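You operate a simulated robot arm through the tools that you are given. There is no shell and no other tool. Be economical: measure what you need, move in short steps, check, and stop when the job is done.

Carry out the task below with a simulated two-armed robot. There is one attempt and no reset: what you move stays moved.

JOB
Hold the orange block still and sand its dull top clear with the wet fine pad.
Fine: put the pad back, then dip the block in the tub for at least two seconds and stand it where it stood. Set down upright: what you pick out.

The check looks at the end state, three seconds after you hand in, the way a careful person would. Anything else that was tipped, shoved, dropped, spilled or broken makes it a failure.

ROBOT AND FRAMES
Two 7-joint arms with two-finger parallel grippers on one trunk, on a base that drives. Base frame: it is fixed to the floor where the robot stands at the start and does not move with it; the origin is under the middle of the robot, x ahead of it, y to its left, z up. Readings come in m, rad, newtons and seconds.
The left shoulder is at the start at [0.05, 0.187, 1.16], the right one opposite. With the tool pointing down near the work surface each hand reaches from about 0.1 to 0.66 m from the robot's upright axis, wherever it stands, measured 20 degrees to its own side. Places, roughly: soaking tub [0.7, 0.4, 0.8]. Payload 3.43 kg a hand.
Tool frame (each hand has its own): the origin (TCP) lies between the finger pads and is the grasp point; the fingertips stand 0.03 m ahead of it; z points along the fingers, y is the line along which they close. Largest opening 0.094 m; finger width 0.028, thickness 0.01; the body of the gripper, 0.05 by 0.096 m, starts 0.055 m behind the TCP.
Orientation is that of the tool frame in the base frame, as a unit quaternion [x, y, z, w]. With the fingers straight down and closing along the base's y, the tool's x points along the base's -x, its y along +y and its z along -z.

CONTROLS
- The arms move only by the tool move_arm. It takes "left_increments", "right_increments" or both (then of equal length, played together; a hand with none holds still); each is a list of rows, each an object of numbers (a shift or turn left out is 0, a gripper value left out holds the last): "dx", "dy", "dz": the shift along the base's x, y, z in m; "wx", "wy", "wz": the turn, a rotation vector about the base's x, y, z in rad. In form: [{"dx": .., "dy": .., "dz": .., "wx": .., "wy": .., "wz": ..}, ...]. A call has 1 to 10 rows; each row shifts and turns the commanded pose from where the row before left it. "left_fingers" and "right_fingers" are, for a hand that has rows, the finger opening in m, from 0 to 0.094, set as the call begins (left out, the last holds). A row lasts 0.2 s, in which the tool goes at most 0.05 m and 0.15 rad; a call with a longer step from one row to the next is refused whole, and so is a gripper value outside its range. Where a pose cannot be reached the arm comes as near as it can. A force on the tool above 40 N (or 10 N above the force at the start of the call, whichever is more), or a blocked arm, ends the call early, and 0.2 s more pass. The fingers move at their own pace (about 0.153 m/s each) and stop on an object; they squeeze with about 31 N. The grip force told is the motor's: it shows also when the fingers shut on nothing. Time passes only in rows, and 0.2 s behind the last, so rows that do not move let the fingers close. The reply holds the time, the measured pose of the TCP, the force on the tool along the base axes, the opening and the grip force, in the units named above and with some noise, with the torque about the TCP (base axes, N m) and any sound that the robot's microphone picked up.
- Cameras (640 x 400 px; columns grow to the right, rows downward): "scene" is now at [0.1322, 0.0443, 1.3218]; the picture's right is [0.49, -0.87, 0.00], its down [-0.48, -0.27, -0.83] and it looks along [0.73, 0.41, -0.55] (base axes); focal length 267 px, centre (320, 200). "left" rides on the left gripper at [0.076, -0.014, -0.102] in its tool frame; the picture's right is [0.18, 0.98, 0.00], its down [-0.75, 0.14, -0.64] and it looks along [-0.63, 0.12, 0.77] (tool axes); focal length 243 px, centre (320, 200). "right" rides on the right gripper at [0.076, 0.014, -0.102] in its tool frame; the picture's right is [-0.18, 0.98, 0.00], its down [-0.75, -0.14, -0.64] and it looks along [-0.63, -0.12, 0.77] (tool axes); focal length 243 px, centre (320, 200). There is no depth. A picture from a camera that has moved, and an enlarged one, comes with that camera's place and axes in the base frame and with its lens.
- get_image(camera): a new picture of that camera. The clock stands still meanwhile.
- slide_trunk(by): slides the trunk up (or, below 0, down) by that many m; the arms and the scene camera ride with it, the base frame stays. It gives what a move gives, with no picture.
- roll_base(legs): drives the robot by 1 to 6 legs, each [ahead, left, turn to the left] in m, m and rad, along the robot's own axes; the way and the turn of a leg run together, so that a leg with both is an arc; at most 1.5 m and 3.142 rad a leg. The arms and the cameras ride along, it lands a little off, and it stops where it bumps. It gives what a move gives.
- turn_head(pan, tilt): turns the head with the scene camera to pan (to the left, within 1.396 rad either way) and tilt (down, from -0.506 to 1.204), counted from straight ahead of the robot. It gives what a move gives.
- enlarge(camera, box): a new picture of the part [left, top, right, bottom] of that camera's present view, enlarged. The clock stands still meanwhile.
- hand_in(): hands the job in; it is judged then, once.

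Work in short steps. Places have to be worked out from the pictures, the camera data and where the tool is seen: move nearer, look again, correct. Check each grasp and each placing, and mend what went wrong. You have 120 turns and 92 pictures in all, those below and enlarged ones among them. Open the grippers and draw the arms clear of the work before you hand the job in, unless the task says otherwise; then end with one line.

The tools are called as name(argument=value, ...) on one line, values as JSON. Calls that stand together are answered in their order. move_arm: Moves the arms, as the interface text tells. Its arguments: {"type":"object","properties":{"left_increments":{"type":"array","items":{"type":"object","properties":{"dx":{"type":"number"},"dy":{"type":"number"},"dz":{"type":"number"},"wx":{"type":"number"},"wy":{"type":"number"},"wz":{"type":"number"}}}},"left_fingers":{"type":"number"},"right_increments":{"type":"array","items":{"type":"object","properties":{"dx":{"type":"number"},"dy":{"type":"number"},"dz":{"type":"number"},"wx":{"type":"number"},"wy":{"type":"number"},"wz":{"type":"number"}}}},"right_fingers":{"type":"number"}},"required":[]} The other tools are called the same way: slide_trunk (by) slides the trunk up or down; roll_base (legs) drives the base; turn_head (pan, tilt) turns the head that bears the scene camera; get_image (camera) takes a picture; enlarge (camera, box) takes an enlarged picture of a part of a camera's view; hand_in () hands the job in.

At the start:

```text
clock: 0.0
left_ee_pos: [0.3043, 0.3574, 1.1892]
left_tool_rot: [0.0, 1.0, 0.0, 0.0]
left_force: [-0.2, 0.2, -0.2]
left_torque: [0.02, 0.01, 0.0]
left_width: 0.094
left_grasp_force: 0.0
right_ee_pos: [0.3366, 0.0606, 1.1064]
right_tool_rot: [0.001, 1.0, 0.0, 0.0]
right_force: [0.7, 0.3, 0.5]
right_torque: [0.03, 0.02, 0.0]
right_width: 0.0938
right_grasp_force: 0.0
trunk travel left (down, up): [-0.375, 0.057]
robot x, y, heading: [0.0024, 0.0016, -0.002]
head pan, tilt: [0.511, 0.583]
```

scene: 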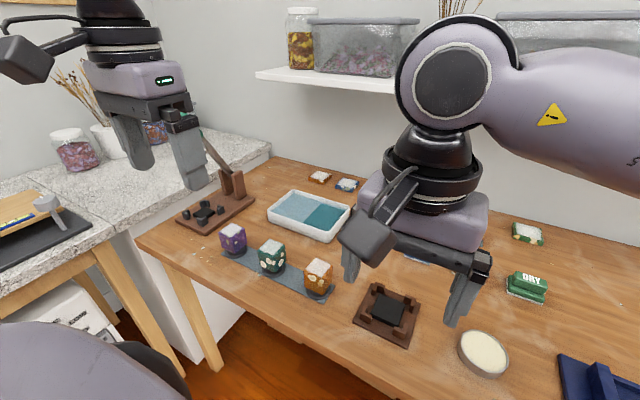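
right: 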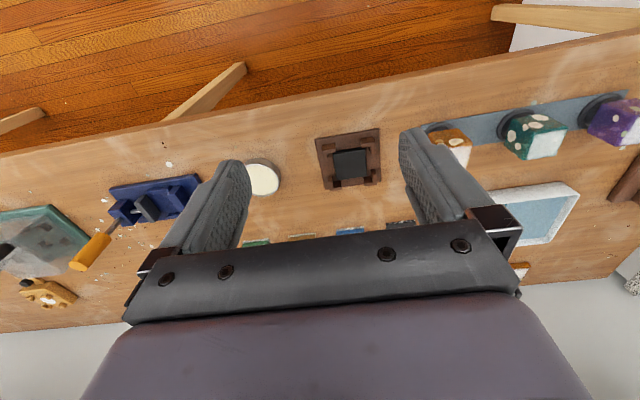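
left: 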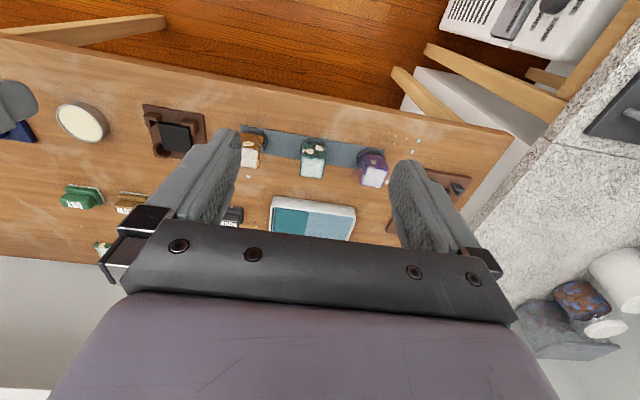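

The scene shows three dice-like blocks on a strip, the tub, and several sanding pads partly hidden by the right arm. I enlarge to read the labels.

enlarge(camera="scene", box=[200, 160, 400, 320])

enlarge(camera="left", box=[0, 80, 400, 280])

```text
2.50 times, centred on (300, 240) of scene
camera zoom: at [0.1322, 0.0443, 1.3218], right [0.49, -0.87, 0.0], down [-0.48, -0.27, -0.83], along [0.73, 0.41, -0.55], focal length 668 px, centre (370, 100)
```

zoom: 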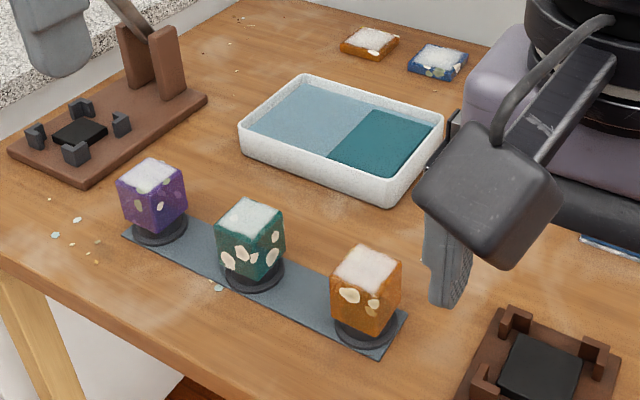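

```text
1.60 times, centred on (200, 180) of left
camera zoom: at [0.2285, 0.3424, 1.2908], right [-0.18, 0.98, 0.0], down [0.75, 0.14, 0.64], along [0.63, 0.12, -0.77], focal length 388 px, centre (512, 232)
```

zoom: 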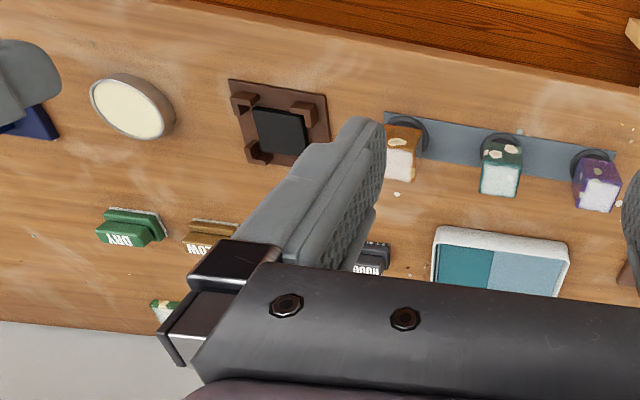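

The right arm hides the pads. I move the right hand aside to the right (high up, clear) and raise it, then look.

move_arm(right_increments=[{"dy": -0.05, "dx": -0.02}, {"dy": -0.05, "dx": -0.02}, {"dy": -0.05, "dx": -0.02}, {"dy": -0.05, "dx": -0.02}, {"dy": -0.05}, {"dy": -0.05}, {"dy": -0.04}])

turn_head(pan=0.2, tilt=0.65)

get_image(camera="scene")

```text
refused: row 1 steps farther than a row can; nothing moved
```

```text
clock: 0.8
left_ee_pos: [0.3052, 0.3566, 1.1882]
left_tool_rot: [0.0, 1.0, 0.0, 0.0]
left_force: [0.6, -0.3, -0.8]
left_torque: [0.01, -0.01, -0.01]
left_width: 0.0941
left_grasp_force: 0.0
right_ee_pos: [0.3371, 0.0613, 1.1069]
right_tool_rot: [0.0, 1.0, 0.0, 0.0]
right_force: [-0.1, 0.5, 0.7]
right_torque: [0.01, 0.02, -0.01]
right_width: 0.094
right_grasp_force: 0.0
trunk travel left (down, up): [-0.375, 0.057]
robot x, y, heading: [0.0003, -0.0055, -0.003]
head pan, tilt: [0.201, 0.649]
```

```text
86 pictures are left
camera scene: at [0.1397, 0.0182, 1.3161], right [0.2, -0.98, 0.0], down [-0.59, -0.12, -0.8], along [0.78, 0.16, -0.6], focal length 267 px, centre (320, 200)
```

scene: 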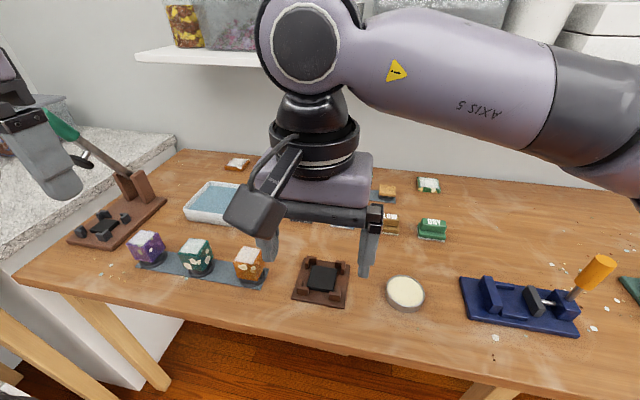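

I retry the side move with smaller steps.

move_arm(right_increments=[{"dy": -0.048}, {"dy": -0.048}, {"dy": -0.048}, {"dy": -0.048}, {"dy": -0.048}, {"dy": -0.048}, {"dy": -0.048}])

get_image(camera="scene")

get_image(camera="right")

```text
clock: 2.4
left_ee_pos: [0.3039, 0.3564, 1.1883]
left_tool_rot: [0.0, 1.0, 0.0, 0.001]
left_force: [-0.9, -0.3, -0.4]
left_torque: [0.03, -0.02, 0.02]
left_width: 0.0937
left_grasp_force: 0.0
right_ee_pos: [0.3352, -0.2745, 1.1078]
right_tool_rot: [-0.001, 1.0, 0.001, 0.0]
right_force: [0.4, 0.0, 0.4]
right_torque: [0.02, -0.02, -0.01]
right_width: 0.094
right_grasp_force: 0.0
trunk travel left (down, up): [-0.375, 0.057]
robot x, y, heading: [-0.0009, 0.0014, -0.001]
head pan, tilt: [0.201, 0.649]
```

```text
85 pictures are left
camera scene: at [0.1393, 0.0174, 1.3161], right [0.2, -0.98, 0.0], down [-0.59, -0.12, -0.8], along [0.78, 0.16, -0.6], focal length 267 px, centre (320, 200)
```

scene: 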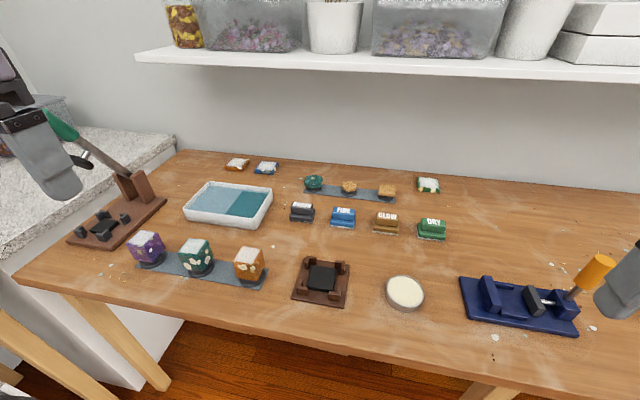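

```text
84 pictures are left
camera right: at [0.2605, -0.2608, 1.2091], right [0.18, 0.98, 0.0], down [0.75, -0.14, 0.64], along [0.63, -0.12, -0.77], focal length 243 px, centre (320, 200)
```

right: 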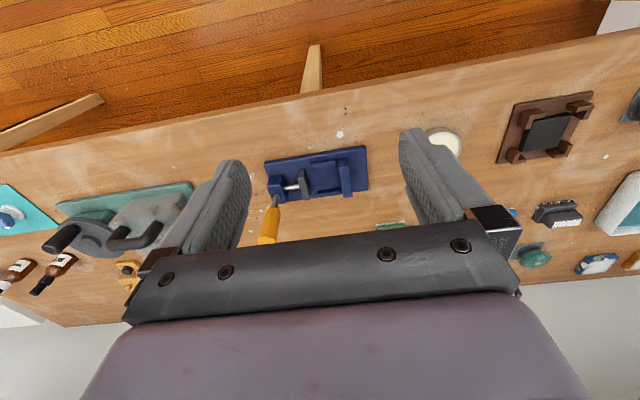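

enlarge(camera="scene", box=[210, 140, 460, 300])

enlarge(camera="scene", box=[40, 90, 300, 300])

turn_head(pan=-0.5, tilt=0.65)

get_image(camera="scene")

```text
2.50 times, centred on (335, 220) of scene
camera zoom: at [0.1393, 0.0174, 1.3161], right [0.2, -0.98, 0.0], down [-0.59, -0.12, -0.8], along [0.78, 0.16, -0.6], focal length 668 px, centre (282, 150)
```

zoom: 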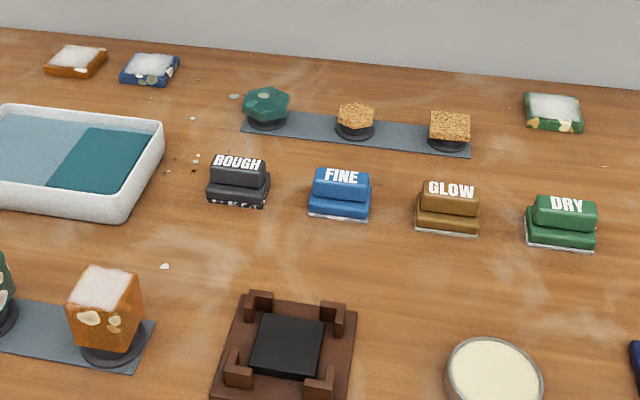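

```text
1.90 times, centred on (170, 195) of scene
camera zoom: at [0.1393, 0.0174, 1.3161], right [0.2, -0.98, 0.0], down [-0.59, -0.12, -0.8], along [0.78, 0.16, -0.6], focal length 509 px, centre (606, 210)
```

zoom: 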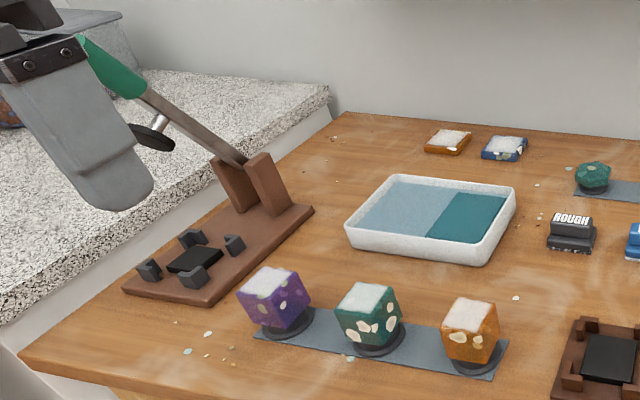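

```text
clock: 3.5
left_ee_pos: [0.3059, 0.3576, 1.1882]
left_tool_rot: [0.0, 1.0, 0.0, 0.001]
left_force: [0.8, 0.0, 1.0]
left_torque: [0.0, -0.01, 0.01]
left_width: 0.094
left_grasp_force: 0.0
right_ee_pos: [0.3378, -0.2761, 1.1067]
right_tool_rot: [-0.001, 1.0, 0.0, 0.0]
right_force: [-0.5, 0.2, 0.2]
right_torque: [0.05, -0.01, 0.01]
right_width: 0.0939
right_grasp_force: 0.0
trunk travel left (down, up): [-0.375, 0.057]
robot x, y, heading: [-0.0012, 0.0009, 0.003]
head pan, tilt: [-0.499, 0.649]
```

```text
81 pictures are left
camera scene: at [0.1309, -0.0407, 1.3161], right [-0.48, -0.88, 0.0], down [-0.53, 0.29, -0.8], along [0.7, -0.38, -0.6], focal length 267 px, centre (320, 200)
```

scene: 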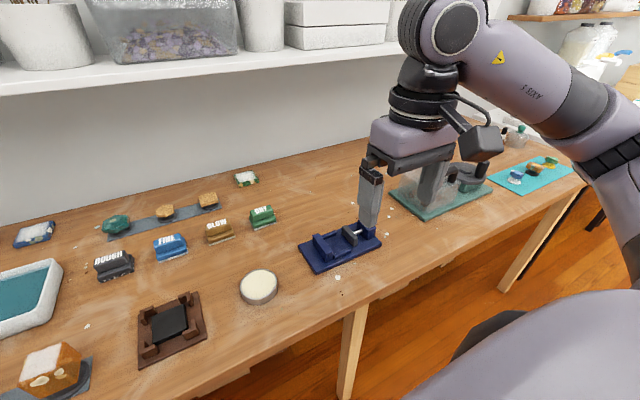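

The pads ROUGH, FINE, GLOW, DRY sit at about x=0.71; FINE is near (0.71, 0.07), the orange block near (0.495, 0.25) and an open nest near (0.51, 0.09). All a bit far, so I drive ahead a little and then look closely with the wrist cameras.

roll_base(legs=[[0.13, 0.0, 0.0]])

turn_head(pan=0.2, tilt=0.85)

get_image(camera="scene")

get_image(camera="left")

```text
clock: 4.8
left_ee_pos: [0.4355, 0.3571, 1.1878]
left_tool_rot: [0.001, 1.0, 0.0, -0.001]
left_force: [-0.7, 0.9, 0.0]
left_torque: [-0.02, 0.0, -0.01]
left_width: 0.0936
left_grasp_force: 0.1
right_ee_pos: [0.4679, -0.2762, 1.1065]
right_tool_rot: [0.002, 1.0, 0.0, -0.001]
right_force: [-0.1, 0.1, -0.3]
right_torque: [0.02, 0.02, 0.02]
right_width: 0.094
right_grasp_force: 0.0
trunk travel left (down, up): [-0.375, 0.057]
robot x, y, heading: [0.1322, 0.004, 0.001]
head pan, tilt: [-0.499, 0.649]
```

```text
clock: 5.8
left_ee_pos: [0.4355, 0.3565, 1.1889]
left_tool_rot: [0.001, 1.0, 0.0, 0.0]
left_force: [0.3, 0.0, 0.7]
left_torque: [-0.01, 0.05, -0.01]
left_width: 0.0938
left_grasp_force: 0.0
right_ee_pos: [0.4677, -0.2755, 1.1086]
right_tool_rot: [0.001, 1.0, 0.0, 0.0]
right_force: [-0.7, 0.7, -0.2]
right_torque: [-0.01, -0.04, -0.02]
right_width: 0.094
right_grasp_force: 0.1
trunk travel left (down, up): [-0.375, 0.057]
robot x, y, heading: [0.1332, 0.0005, -0.002]
head pan, tilt: [0.201, 0.85]
```

```text
80 pictures are left
camera scene: at [0.2621, 0.0159, 1.2995], right [0.2, -0.98, 0.0], down [-0.74, -0.15, -0.66], along [0.65, 0.13, -0.75], focal length 267 px, centre (320, 200)
```

scene: 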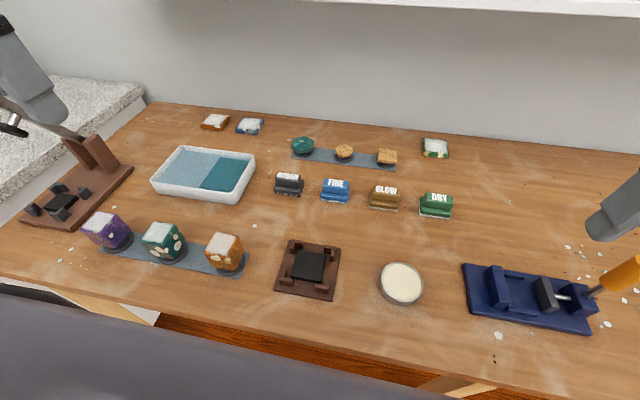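

```text
79 pictures are left
camera left: at [0.3599, 0.3418, 1.2908], right [-0.18, 0.98, 0.0], down [0.75, 0.14, 0.64], along [0.63, 0.12, -0.77], focal length 243 px, centre (320, 200)
```

left: 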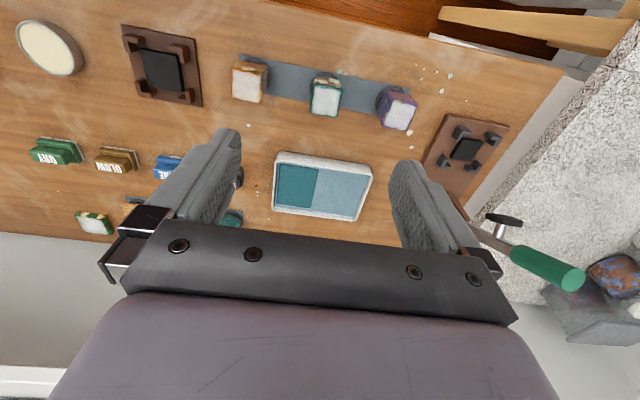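

Base is at x=0.133. Now I bring the right hand near the pads and the left hand toward the orange block for close looks.

move_arm(right_increments=[{"dx": 0.02, "dy": 0.045}, {"dx": 0.02, "dy": 0.045}, {"dx": 0.02, "dy": 0.045}, {"dx": 0.02, "dy": 0.045}, {"dx": 0.02, "dy": 0.045}, {"dy": 0.03, "dz": -0.035}, {"dz": -0.045}, {"dz": -0.035}], left_increments=[{"dz": -0.03, "dx": -0.03}, {"dz": -0.03, "dx": -0.03}, {"dz": -0.03, "dy": -0.03}, {"dz": -0.03, "dy": -0.03}, {"dz": -0.03, "dy": -0.03}, {}, {}, {}])

get_image(camera="right")

get_image(camera="left")

get_image(camera="scene")

```text
clock: 7.6
left_ee_pos: [0.39, 0.2681, 1.0403]
left_tool_rot: [0.001, 1.0, -0.001, 0.0]
left_force: [-0.2, 1.0, 0.1]
left_torque: [0.01, 0.06, 0.01]
left_width: 0.0938
left_grasp_force: 0.0
left hand out of reach, approached as far as the arm can: row 5
right_ee_pos: [0.5684, -0.02, 0.9944]
right_tool_rot: [0.001, 1.0, 0.0, 0.001]
right_force: [1.5, 0.2, 0.5]
right_torque: [-0.02, -0.02, 0.0]
right_width: 0.0942
right_grasp_force: 0.2
trunk travel left (down, up): [-0.375, 0.057]
robot x, y, heading: [0.1285, 0.0001, -0.005]
head pan, tilt: [0.201, 0.85]
```

```text
78 pictures are left
camera right: at [0.4923, -0.0042, 1.0964], right [0.19, 0.98, 0.0], down [0.75, -0.14, 0.64], along [0.63, -0.12, -0.77], focal length 243 px, centre (320, 200)
```

right: 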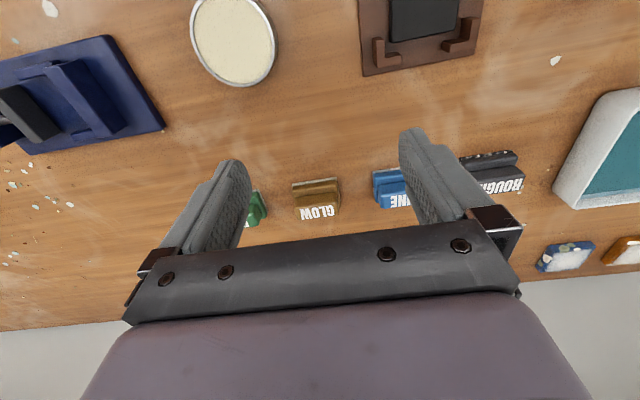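

```text
77 pictures are left
camera left: at [0.3128, 0.2527, 1.1427], right [-0.18, 0.98, 0.0], down [0.75, 0.14, 0.64], along [0.63, 0.12, -0.77], focal length 243 px, centre (320, 200)
```

left: 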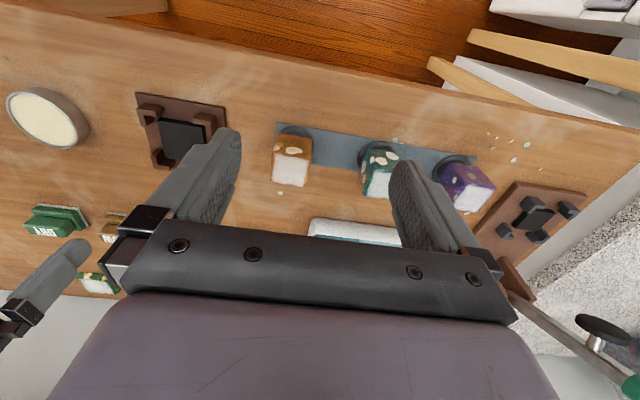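

```text
76 pictures are left
camera scene: at [0.2622, 0.0161, 1.2995], right [0.2, -0.98, 0.0], down [-0.74, -0.15, -0.66], along [0.65, 0.13, -0.75], focal length 267 px, centre (320, 200)
```

scene: 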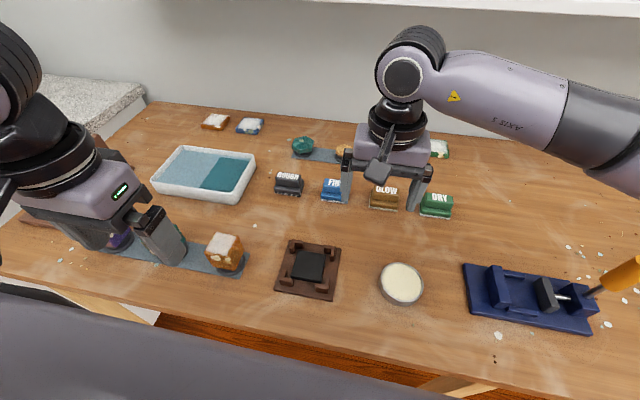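

Both views are close now; I enlarge the pads and the orange block and the nest.

enlarge(camera="left", box=[120, 80, 320, 200])

enlarge(camera="right", box=[280, 130, 540, 280])

enlarge(camera="scene", box=[190, 170, 350, 310])

```text
3.20 times, centred on (220, 140) of left
camera zoom: at [0.3128, 0.2527, 1.1427], right [-0.18, 0.98, 0.0], down [0.75, 0.14, 0.64], along [0.63, 0.12, -0.77], focal length 776 px, centre (640, 392)
```

zoom: 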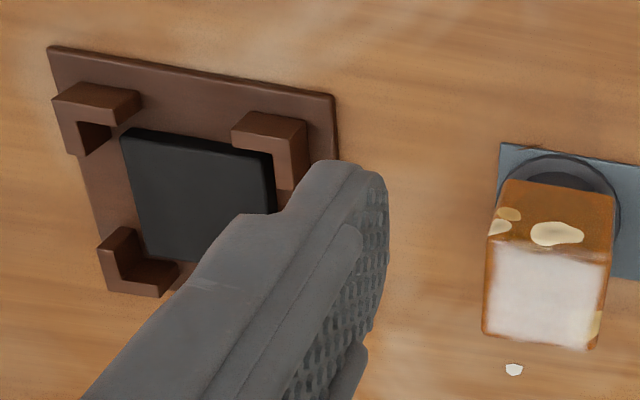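

```text
2.46 times, centred on (410, 205) of right
camera zoom: at [0.4923, -0.0042, 1.0964], right [0.19, 0.98, 0.0], down [0.75, -0.14, 0.64], along [0.63, -0.12, -0.77], focal length 597 px, centre (98, 188)
```

zoom: 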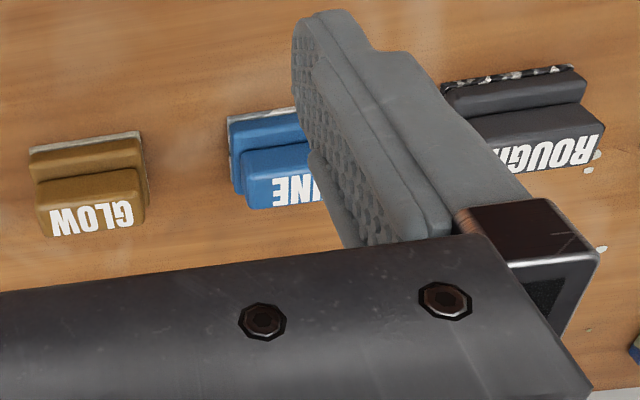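

```text
2.86 times, centred on (270, 240) of scene
camera zoom: at [0.2622, 0.0161, 1.2995], right [0.2, -0.98, 0.0], down [-0.74, -0.15, -0.66], along [0.65, 0.13, -0.75], focal length 763 px, centre (463, 86)
```

zoom: 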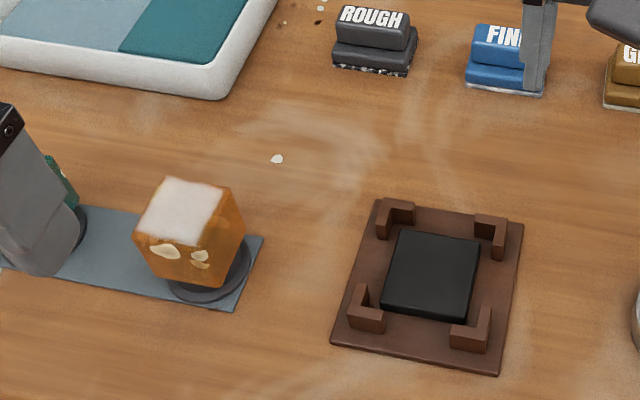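

The FINE pad is at about (0.725, 0.07), just out of comfortable right-hand reach; shifting the base left puts pad, block and tub all in reach. I roll left and look again.

roll_base(legs=[[0.02, 0.14, 0.0]])

get_image(camera="scene")

get_image(camera="right")

```text
clock: 9.5
left_ee_pos: [0.4089, 0.4069, 1.0404]
left_tool_rot: [0.001, 1.0, 0.0, -0.001]
left_force: [0.3, 1.3, -0.4]
left_torque: [-0.02, 0.02, 0.01]
left_width: 0.094
left_grasp_force: 0.1
right_ee_pos: [0.5883, 0.119, 0.9947]
right_tool_rot: [0.001, 1.0, 0.0, 0.0]
right_force: [-0.3, 0.5, 0.0]
right_torque: [-0.05, 0.01, -0.03]
right_width: 0.0939
right_grasp_force: 0.1
trunk travel left (down, up): [-0.375, 0.057]
robot x, y, heading: [0.1526, 0.1415, -0.0]
head pan, tilt: [0.201, 0.85]
```

```text
72 pictures are left
camera scene: at [0.2825, 0.155, 1.2994], right [0.2, -0.98, 0.0], down [-0.74, -0.15, -0.66], along [0.65, 0.13, -0.75], focal length 267 px, centre (320, 200)
```

scene: 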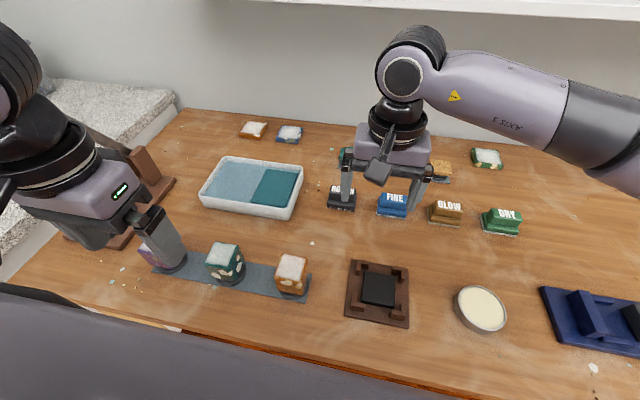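

```text
71 pictures are left
camera right: at [0.5126, 0.1346, 1.0968], right [0.19, 0.98, 0.0], down [0.75, -0.14, 0.64], along [0.63, -0.12, -0.77], focal length 243 px, centre (320, 200)
```

right: 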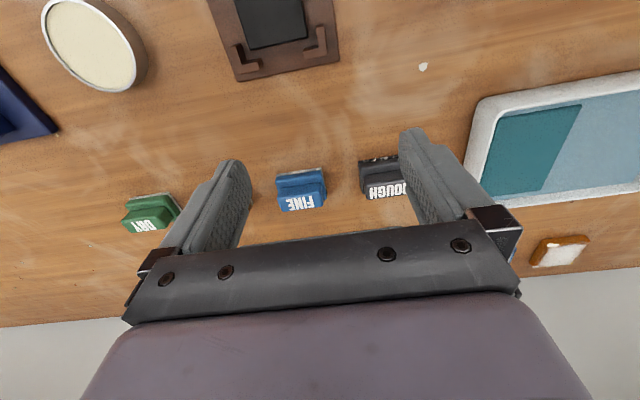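

FINE computes to about (0.726, 0.067). I enlarge it to get its size and wetness.

enlarge(camera="right", box=[250, 140, 400, 240])

enlarge(camera="scene", box=[320, 170, 540, 320])

```text
4.00 times, centred on (325, 190) of right
camera zoom: at [0.5126, 0.1346, 1.0968], right [0.19, 0.98, 0.0], down [0.75, -0.14, 0.64], along [0.63, -0.12, -0.77], focal length 970 px, centre (300, 240)
```

zoom: 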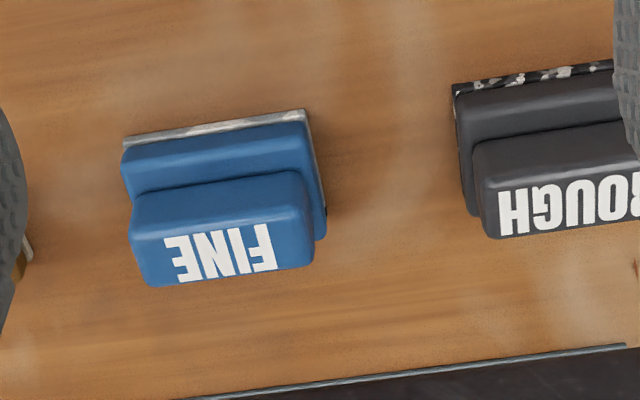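

```text
2.67 times, centred on (430, 245) of scene
camera zoom: at [0.2825, 0.155, 1.2994], right [0.2, -0.98, 0.0], down [-0.74, -0.15, -0.66], along [0.65, 0.13, -0.75], focal length 712 px, centre (27, 80)
```

zoom: 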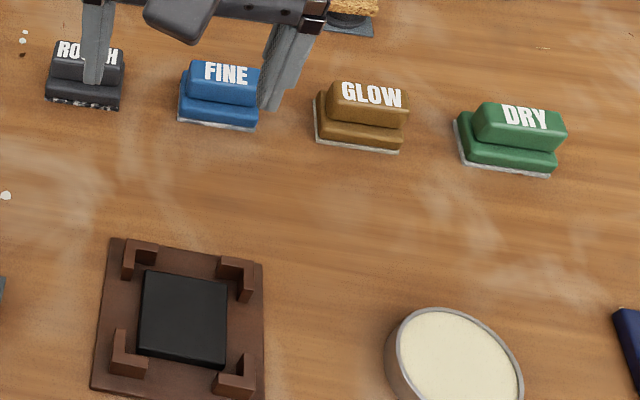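

The pad is aligned with y, handle ~0.062 wide. I open wide and move above it, at z≈0.90, then check centring.

move_arm(right_increments=[{"dx": 0.035, "dy": -0.013}, {"dx": 0.035, "dy": -0.013}, {"dx": 0.035, "dy": -0.013}, {"dx": 0.033, "dy": -0.013}, {"dz": -0.03}, {"dz": -0.03}, {"dz": -0.03}, {}], right_fingers=0.094)

get_image(camera="right")

get_image(camera="scene")

```text
clock: 11.3
left_ee_pos: [0.4097, 0.4072, 1.0404]
left_tool_rot: [0.001, 1.0, 0.0, -0.001]
left_force: [-0.2, 0.3, -1.1]
left_torque: [0.01, 0.0, 0.02]
left_width: 0.094
left_grasp_force: 0.1
right_ee_pos: [0.7267, 0.0659, 0.9055]
right_tool_rot: [0.0, 1.0, 0.001, 0.0]
right_force: [0.2, 0.9, 0.2]
right_torque: [0.02, -0.01, -0.03]
right_width: 0.094
right_grasp_force: 0.0
trunk travel left (down, up): [-0.375, 0.057]
robot x, y, heading: [0.1561, 0.1408, 0.0]
head pan, tilt: [0.201, 0.85]
```

```text
68 pictures are left
camera right: at [0.651, 0.0818, 1.0074], right [0.18, 0.98, 0.0], down [0.75, -0.14, 0.64], along [0.63, -0.12, -0.77], focal length 243 px, centre (320, 200)
```

right: 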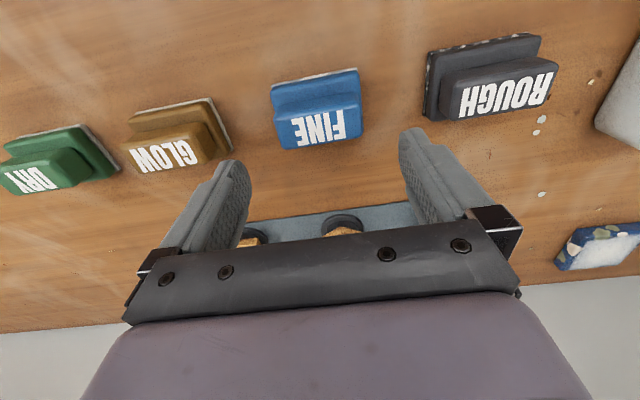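

```text
67 pictures are left
camera scene: at [0.2824, 0.1547, 1.2995], right [0.2, -0.98, 0.0], down [-0.74, -0.15, -0.66], along [0.65, 0.13, -0.75], focal length 267 px, centre (320, 200)
```

scene: 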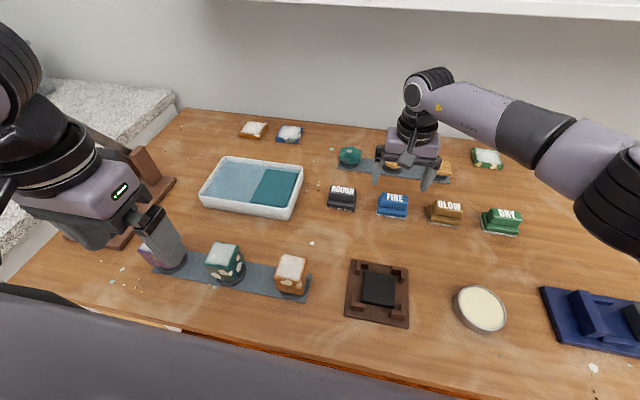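

The pad reads (0.723, 0.068), handle top ≈0.838. I lower to TCP z≈0.848 (tips ~0.818) and close.

move_arm(right_increments=[{"dx": -0.002, "dy": 0.002, "dz": -0.025}, {"dz": -0.02}, {"dz": -0.012}, {}], right_fingers=0.094)

enlarge(camera="right", box=[200, 60, 460, 260])

enlarge(camera="scene", box=[340, 140, 460, 230])

```text
clock: 12.3
left_ee_pos: [0.4092, 0.4066, 1.04]
left_tool_rot: [0.001, 1.0, -0.001, -0.001]
left_force: [0.4, 0.5, 0.1]
left_torque: [0.0, -0.01, 0.01]
left_width: 0.0939
left_grasp_force: 0.0
right_ee_pos: [0.7241, 0.0687, 0.8483]
right_tool_rot: [0.001, 1.0, 0.0, 0.0]
right_force: [0.4, -0.1, -0.7]
right_torque: [0.0, -0.02, -0.01]
right_width: 0.0943
right_grasp_force: 0.1
trunk travel left (down, up): [-0.375, 0.057]
robot x, y, heading: [0.1491, 0.1369, -0.003]
head pan, tilt: [0.201, 0.85]
```

```text
2.00 times, centred on (330, 160) of right
camera zoom: at [0.6486, 0.0842, 0.9501], right [0.19, 0.98, 0.0], down [0.75, -0.14, 0.64], along [0.63, -0.12, -0.77], focal length 485 px, centre (300, 280)
```

zoom: 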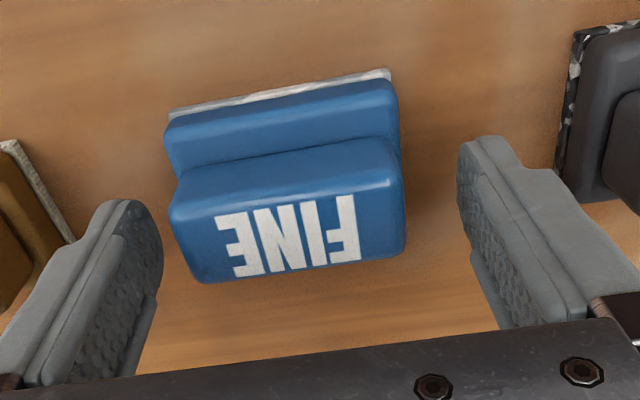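

```text
4.44 times, centred on (400, 185) of scene
camera zoom: at [0.2825, 0.1546, 1.2994], right [0.2, -0.98, 0.0], down [-0.74, -0.15, -0.66], along [0.65, 0.13, -0.75], focal length 1187 px, centre (-36, 267)
```

zoom: 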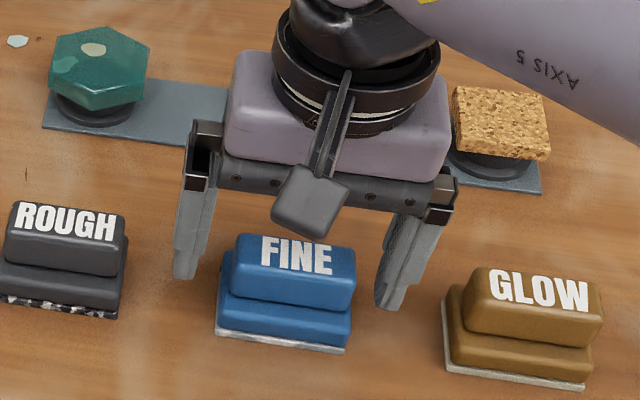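

Pad is centred between the fingers in x and within 2 mm in y. Close and check the grip.

move_arm(right_increments=[{"dy": -0.002}, {}, {}], right_fingers=0.045)

get_image(camera="right")

```text
clock: 13.1
left_ee_pos: [0.4085, 0.4066, 1.0394]
left_tool_rot: [0.001, 1.0, 0.0, -0.001]
left_force: [0.6, 0.4, -0.1]
left_torque: [0.0, -0.05, 0.01]
left_width: 0.094
left_grasp_force: 0.1
right_ee_pos: [0.7245, 0.067, 0.8482]
right_tool_rot: [0.001, 1.0, 0.001, 0.0]
right_force: [0.6, 0.3, 1.4]
right_torque: [-0.02, 0.03, -0.01]
right_width: 0.0672
right_grasp_force: 30.9
trunk travel left (down, up): [-0.375, 0.057]
robot x, y, heading: [0.1542, 0.1379, -0.001]
head pan, tilt: [0.201, 0.85]
```

```text
64 pictures are left
camera right: at [0.6489, 0.0826, 0.9501], right [0.19, 0.98, 0.0], down [0.75, -0.14, 0.64], along [0.63, -0.12, -0.77], focal length 243 px, centre (320, 200)
```

right: 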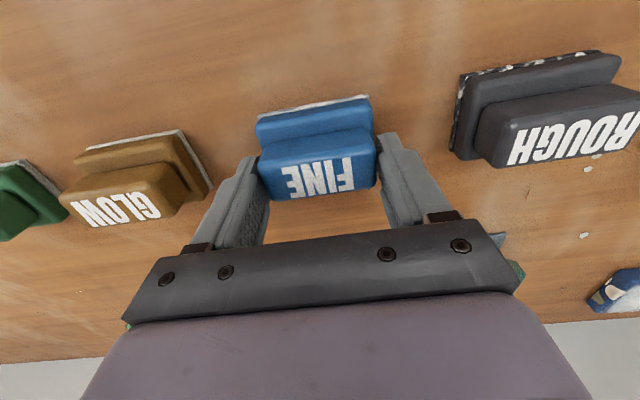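

Gripped (width 0.067, 31 N) at TCP (0.7245, 0.067, 0.848) – the return pose. I lift, and raise the left hand to view tub and block.

move_arm(right_increments=[{"dz": 0.03}, {"dz": 0.04}, {"dz": 0.04}, {"dz": 0.04}], left_increments=[{"dx": 0.03, "dz": 0.01}, {"dx": 0.03, "dz": 0.01}, {"dx": 0.03}, {"dx": 0.02, "dy": -0.02}])

get_image(camera="left")

enlarge(camera="scene", box=[130, 110, 450, 310])

```text
clock: 14.1
left_ee_pos: [0.5187, 0.3857, 1.0607]
left_tool_rot: [0.001, 1.0, -0.001, 0.001]
left_force: [0.5, 0.4, -0.4]
left_torque: [0.03, 0.0, 0.0]
left_width: 0.0938
left_grasp_force: 0.1
right_ee_pos: [0.7237, 0.067, 0.9957]
right_tool_rot: [0.001, 1.0, 0.001, -0.001]
right_force: [0.3, 0.0, -1.0]
right_torque: [-0.01, -0.02, 0.04]
right_width: 0.067
right_grasp_force: 30.7
trunk travel left (down, up): [-0.375, 0.057]
robot x, y, heading: [0.1486, 0.1389, -0.002]
head pan, tilt: [0.201, 0.85]
```

```text
63 pictures are left
camera left: at [0.4424, 0.3709, 1.1624], right [-0.18, 0.98, 0.0], down [0.75, 0.14, 0.64], along [0.63, 0.12, -0.77], focal length 243 px, centre (320, 200)
```

left: 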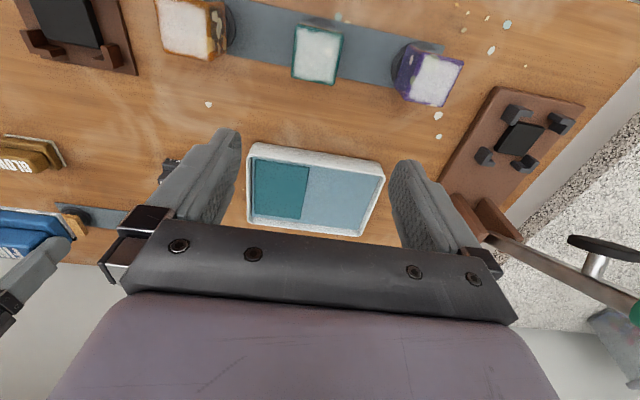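

```text
2.00 times, centred on (290, 210) of scene
camera zoom: at [0.2826, 0.1542, 1.2994], right [0.2, -0.98, 0.0], down [-0.74, -0.15, -0.66], along [0.65, 0.13, -0.75], focal length 534 px, centre (380, 180)
```

zoom: 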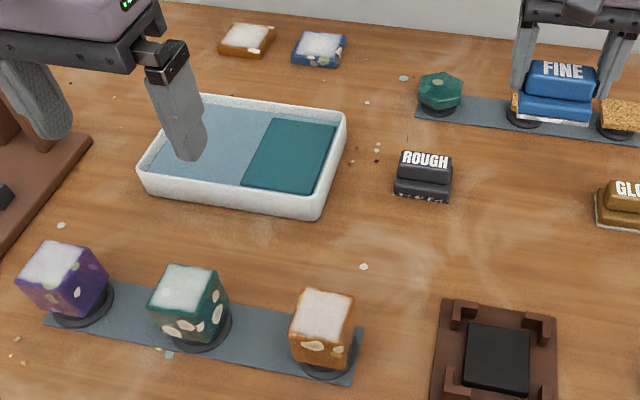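

I enlarge the tub and orange block in the left view to judge depth and orientation.

enlarge(camera="left", box=[230, 130, 400, 245])

enlarge(camera="left", box=[120, 0, 340, 130])

```text
3.48 times, centred on (315, 188) of left
camera zoom: at [0.4424, 0.3709, 1.1624], right [-0.18, 0.98, 0.0], down [0.75, 0.14, 0.64], along [0.63, 0.12, -0.77], focal length 844 px, centre (337, 244)
```

zoom: 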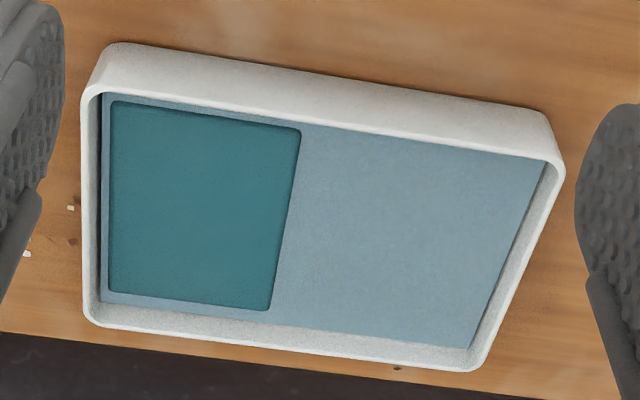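

```text
2.91 times, centred on (230, 65) of left
camera zoom: at [0.4424, 0.3709, 1.1624], right [-0.18, 0.98, 0.0], down [0.75, 0.14, 0.64], along [0.63, 0.12, -0.77], focal length 706 px, centre (582, 593)
```

zoom: 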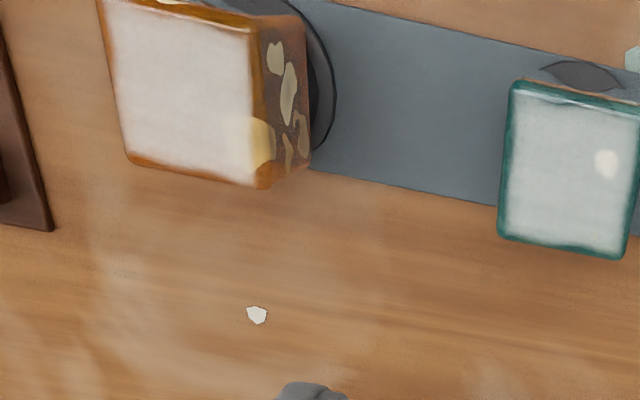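

The tub spans about x 0.636–0.785, y 0.30–0.517, rim ≈0.84, with a darker (deeper or sponge) half on the right. The job wants the fine pad wet, so I dip its underside there first: left hand backs off, right goes above the dark half.

move_arm(left_increments=[{"dx": -0.04}, {"dx": -0.04}, {"dy": 0.02}, {"dy": 0.03}, {}, {}, {}, {}], right_increments=[{}, {}, {"dy": 0.048}, {"dy": 0.048}, {"dy": 0.048, "dx": -0.005}, {"dy": 0.048, "dx": -0.005}, {"dy": 0.048, "dx": -0.005}, {"dy": 0.045}])

move_arm(right_increments=[{"dz": -0.04}, {"dz": -0.03}, {}])

get_image(camera="right")

get_image(camera="scene")

```text
clock: 16.1
left_ee_pos: [0.4392, 0.4353, 1.0595]
left_tool_rot: [0.001, 1.0, 0.0, -0.001]
left_force: [-0.5, -0.3, 0.0]
left_torque: [0.01, -0.03, 0.03]
left_width: 0.0939
left_grasp_force: 0.0
right_ee_pos: [0.7261, 0.1477, 0.9987]
right_tool_rot: [0.026, 1.0, 0.001, 0.0]
right_force: [0.6, -0.1, -0.2]
right_torque: [0.01, -0.03, 0.0]
right_width: 0.0672
right_grasp_force: 31.4
right hand out of reach, approached as far as the arm can: row 4, 5, 6, 7, 8
trunk travel left (down, up): [-0.375, 0.057]
robot x, y, heading: [0.1496, 0.1374, -0.001]
head pan, tilt: [0.201, 0.85]
stopped in row 8 (right hand): the arm was blocked; the commanded pose is now the measured one
```

```text
clock: 16.9
left_ee_pos: [0.4392, 0.4371, 1.0592]
left_tool_rot: [0.001, 1.0, 0.0, -0.001]
left_force: [-0.8, 0.4, 0.0]
left_torque: [-0.02, -0.03, -0.01]
left_width: 0.0938
left_grasp_force: 0.1
right_ee_pos: [0.7353, 0.1323, 0.9341]
right_tool_rot: [0.04, 0.999, 0.004, 0.006]
right_force: [-0.2, -0.1, -0.5]
right_torque: [0.01, 0.01, 0.01]
right_width: 0.0669
right_grasp_force: 31.0
trunk travel left (down, up): [-0.375, 0.057]
robot x, y, heading: [0.1486, 0.142, 0.001]
head pan, tilt: [0.201, 0.85]
```

```text
59 pictures are left
camera right: at [0.6601, 0.1535, 1.0369], right [0.26, 0.97, 0.01], down [0.73, -0.2, 0.65], along [0.63, -0.16, -0.76], focal length 243 px, centre (320, 200)
```

right: 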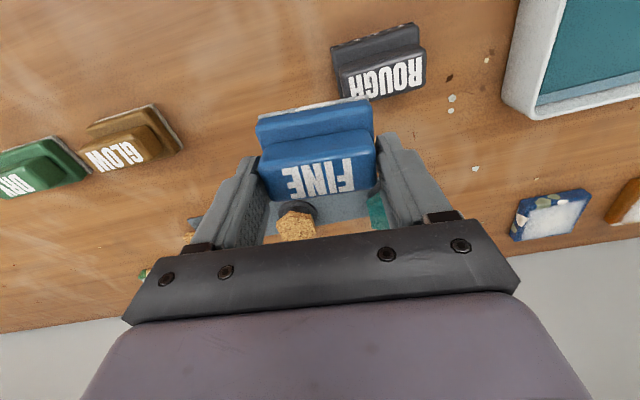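

```text
58 pictures are left
camera scene: at [0.2824, 0.1549, 1.2994], right [0.2, -0.98, 0.0], down [-0.74, -0.15, -0.66], along [0.65, 0.13, -0.75], focal length 267 px, centre (320, 200)
```

scene: 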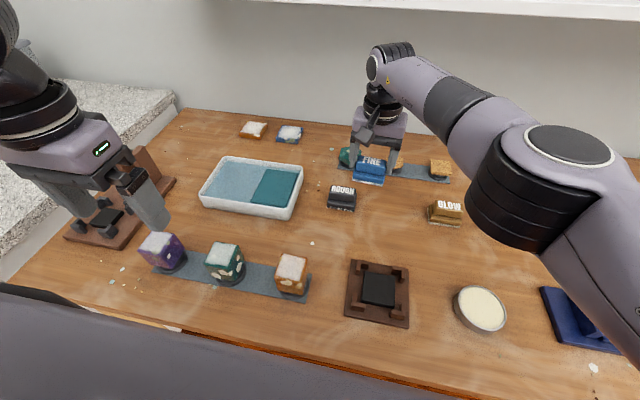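

The tub is too far left for the right arm from here. I raise and draw in both hands, straighten the right hand, then turn/shift the base to the left.

move_arm(right_increments=[{"dz": 0.04}, {"dz": 0.035, "dx": -0.02}, {"dx": -0.04, "wz": 0.04}, {"dx": -0.04, "wz": 0.04, "wy": 0.012, "wx": -0.008}, {"dx": -0.04}, {}], left_increments=[{"dz": 0.04}, {"dz": 0.04}, {"dy": -0.03}, {}, {}, {}])

roll_base(legs=[[0.0, 0.1, 0.0], [0.0, 0.0, 0.3]])

get_image(camera="scene")

```text
clock: 18.3
left_ee_pos: [0.4392, 0.4057, 1.1381]
left_tool_rot: [0.001, 1.0, 0.0, -0.001]
left_force: [-0.5, 0.2, 0.5]
left_torque: [-0.01, 0.01, 0.0]
left_width: 0.0939
left_grasp_force: 0.1
right_ee_pos: [0.5855, 0.1485, 1.0036]
right_tool_rot: [-0.016, 1.0, -0.004, -0.006]
right_force: [0.0, -0.5, -0.3]
right_torque: [-0.01, -0.01, 0.01]
right_width: 0.0673
right_grasp_force: 30.8
trunk travel left (down, up): [-0.375, 0.057]
robot x, y, heading: [0.1493, 0.1418, -0.002]
head pan, tilt: [0.201, 0.85]
```

```text
clock: 20.8
left_ee_pos: [0.3474, 0.5783, 1.1391]
left_tool_rot: [-0.149, 0.989, 0.0, 0.0]
left_force: [0.4, -0.1, 0.1]
left_torque: [-0.04, -0.02, 0.01]
left_width: 0.094
left_grasp_force: 0.1
right_ee_pos: [0.5624, 0.3759, 1.0032]
right_tool_rot: [-0.167, 0.986, -0.004, -0.006]
right_force: [0.2, -0.6, -1.0]
right_torque: [0.03, -0.02, -0.03]
right_width: 0.0672
right_grasp_force: 30.6
trunk travel left (down, up): [-0.375, 0.057]
robot x, y, heading: [0.1502, 0.2351, 0.303]
head pan, tilt: [0.201, 0.85]
```

```text
57 pictures are left
camera scene: at [0.2718, 0.2927, 1.2994], right [0.48, -0.88, 0.0], down [-0.66, -0.36, -0.66], along [0.58, 0.32, -0.75], focal length 267 px, centre (320, 200)
```

scene: 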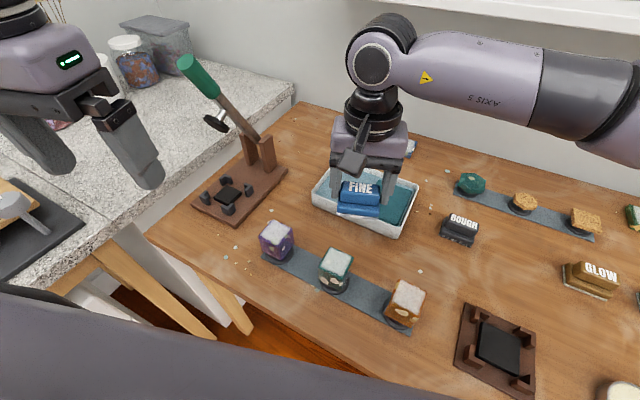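

Now the right hand is close to the tub. I move above the dark half, undo the yaw, and come down to z≈0.93.

move_arm(right_increments=[{"dx": 0.04, "dy": -0.005, "wz": -0.11, "wx": 0.008}, {"dx": 0.04, "dy": -0.005, "wz": -0.11, "wy": -0.012}, {"dx": 0.04, "dy": -0.005, "wz": -0.11}, {"dx": 0.023, "dy": -0.004}, {"dz": -0.035}, {"dz": -0.035}, {}])

get_image(camera="right")

enlarge(camera="scene", box=[280, 120, 460, 250])

```text
clock: 22.4
left_ee_pos: [0.3472, 0.5777, 1.1391]
left_tool_rot: [-0.15, 0.989, 0.0, -0.001]
left_force: [0.2, -0.8, -0.2]
left_torque: [-0.05, 0.01, 0.0]
left_width: 0.0941
left_grasp_force: 0.1
right_ee_pos: [0.7056, 0.358, 0.933]
right_tool_rot: [-0.002, 1.0, 0.0, 0.001]
right_force: [-0.2, 0.2, -0.9]
right_torque: [0.0, -0.02, -0.04]
right_width: 0.0669
right_grasp_force: 30.7
trunk travel left (down, up): [-0.375, 0.057]
robot x, y, heading: [0.151, 0.2396, 0.302]
head pan, tilt: [0.201, 0.85]
```

```text
56 pictures are left
camera right: at [0.6289, 0.3731, 1.0349], right [0.18, 0.98, 0.0], down [0.75, -0.14, 0.64], along [0.63, -0.12, -0.77], focal length 243 px, centre (320, 200)
```

right: 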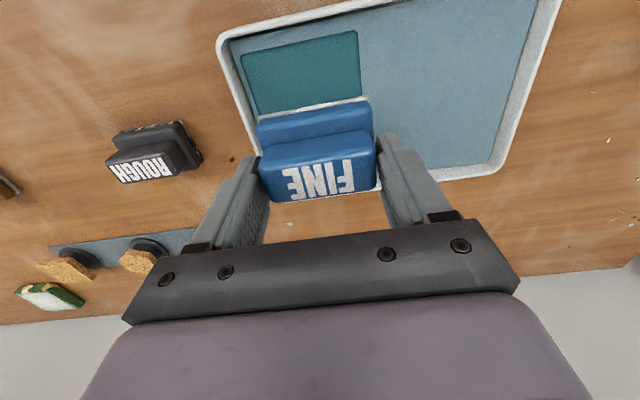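

```text
3.08 times, centred on (370, 185) of scene
camera zoom: at [0.2719, 0.2925, 1.2995], right [0.48, -0.88, 0.0], down [-0.66, -0.36, -0.66], along [0.58, 0.32, -0.75], focal length 822 px, centre (166, 246)
```

zoom: 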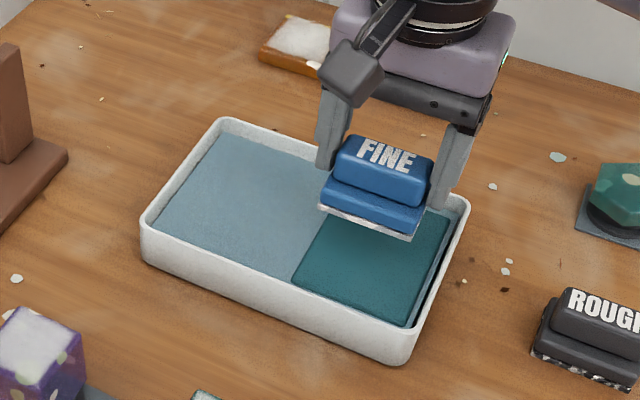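

Well placed over the dark half. I lower gently and watch for contact.

move_arm(right_increments=[{"dz": -0.03, "dy": -0.005}, {"dz": -0.015}, {"dz": -0.01}, {"dz": -0.006}, {"dz": -0.005}, {}])

enlarge(camera="scene", box=[280, 120, 460, 250])

```text
clock: 23.8
left_ee_pos: [0.3449, 0.5778, 1.1391]
left_tool_rot: [-0.15, 0.989, 0.0, 0.001]
left_force: [0.1, -0.1, 0.5]
left_torque: [0.04, -0.01, 0.01]
left_width: 0.094
left_grasp_force: 0.1
right_ee_pos: [0.705, 0.3526, 0.8713]
right_tool_rot: [-0.002, 1.0, 0.002, 0.005]
right_force: [1.5, 0.6, 26.4]
right_torque: [-0.01, -0.07, -0.03]
right_width: 0.0671
right_grasp_force: 31.4
trunk travel left (down, up): [-0.375, 0.057]
robot x, y, heading: [0.1517, 0.236, 0.307]
head pan, tilt: [0.201, 0.85]
```

```text
3.08 times, centred on (370, 185) of scene
camera zoom: at [0.2698, 0.2921, 1.2998], right [0.48, -0.88, 0.0], down [-0.66, -0.36, -0.66], along [0.58, 0.32, -0.75], focal length 822 px, centre (166, 246)
```

zoom: 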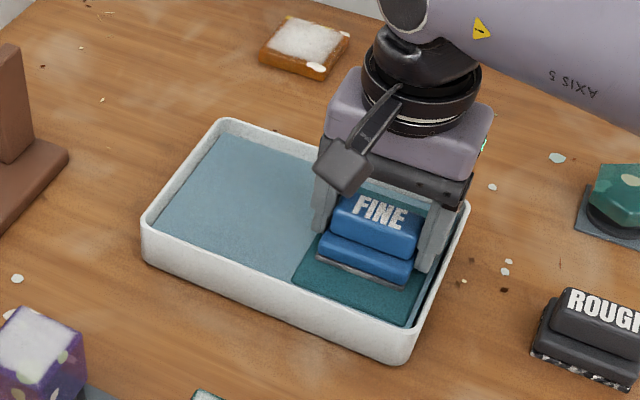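

It met a solid, wet sponge at ~0.823 with 26 N – a wetting sponge. I hold a moment, then lift and check the underside for wetness.

move_arm(right_increments=[{"dz": 0.001}, {}, {}, {}, {"dz": 0.02}, {"dz": 0.04}, {"dz": 0.04}, {"dz": 0.03}])

enlarge(camera="scene", box=[280, 90, 460, 220])

```text
clock: 25.6
left_ee_pos: [0.3463, 0.5772, 1.1378]
left_tool_rot: [-0.15, 0.989, 0.0, -0.001]
left_force: [0.3, -0.6, -0.2]
left_torque: [0.0, 0.0, 0.03]
left_width: 0.0941
left_grasp_force: 0.1
right_ee_pos: [0.7039, 0.3532, 0.9995]
right_tool_rot: [-0.003, 1.0, -0.001, 0.001]
right_force: [0.2, 0.1, -0.3]
right_torque: [-0.01, -0.02, 0.02]
right_width: 0.0675
right_grasp_force: 30.5
trunk travel left (down, up): [-0.375, 0.057]
robot x, y, heading: [0.1526, 0.2378, 0.297]
head pan, tilt: [0.201, 0.85]
```

```text
3.08 times, centred on (370, 155) of scene
camera zoom: at [0.2718, 0.2925, 1.2994], right [0.48, -0.88, 0.0], down [-0.66, -0.36, -0.66], along [0.58, 0.32, -0.75], focal length 822 px, centre (166, 338)
```

zoom: 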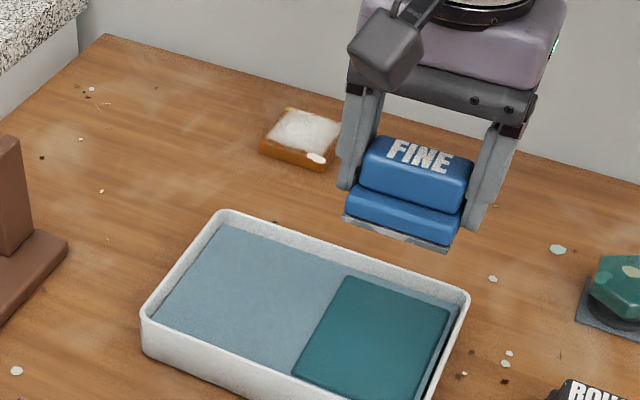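

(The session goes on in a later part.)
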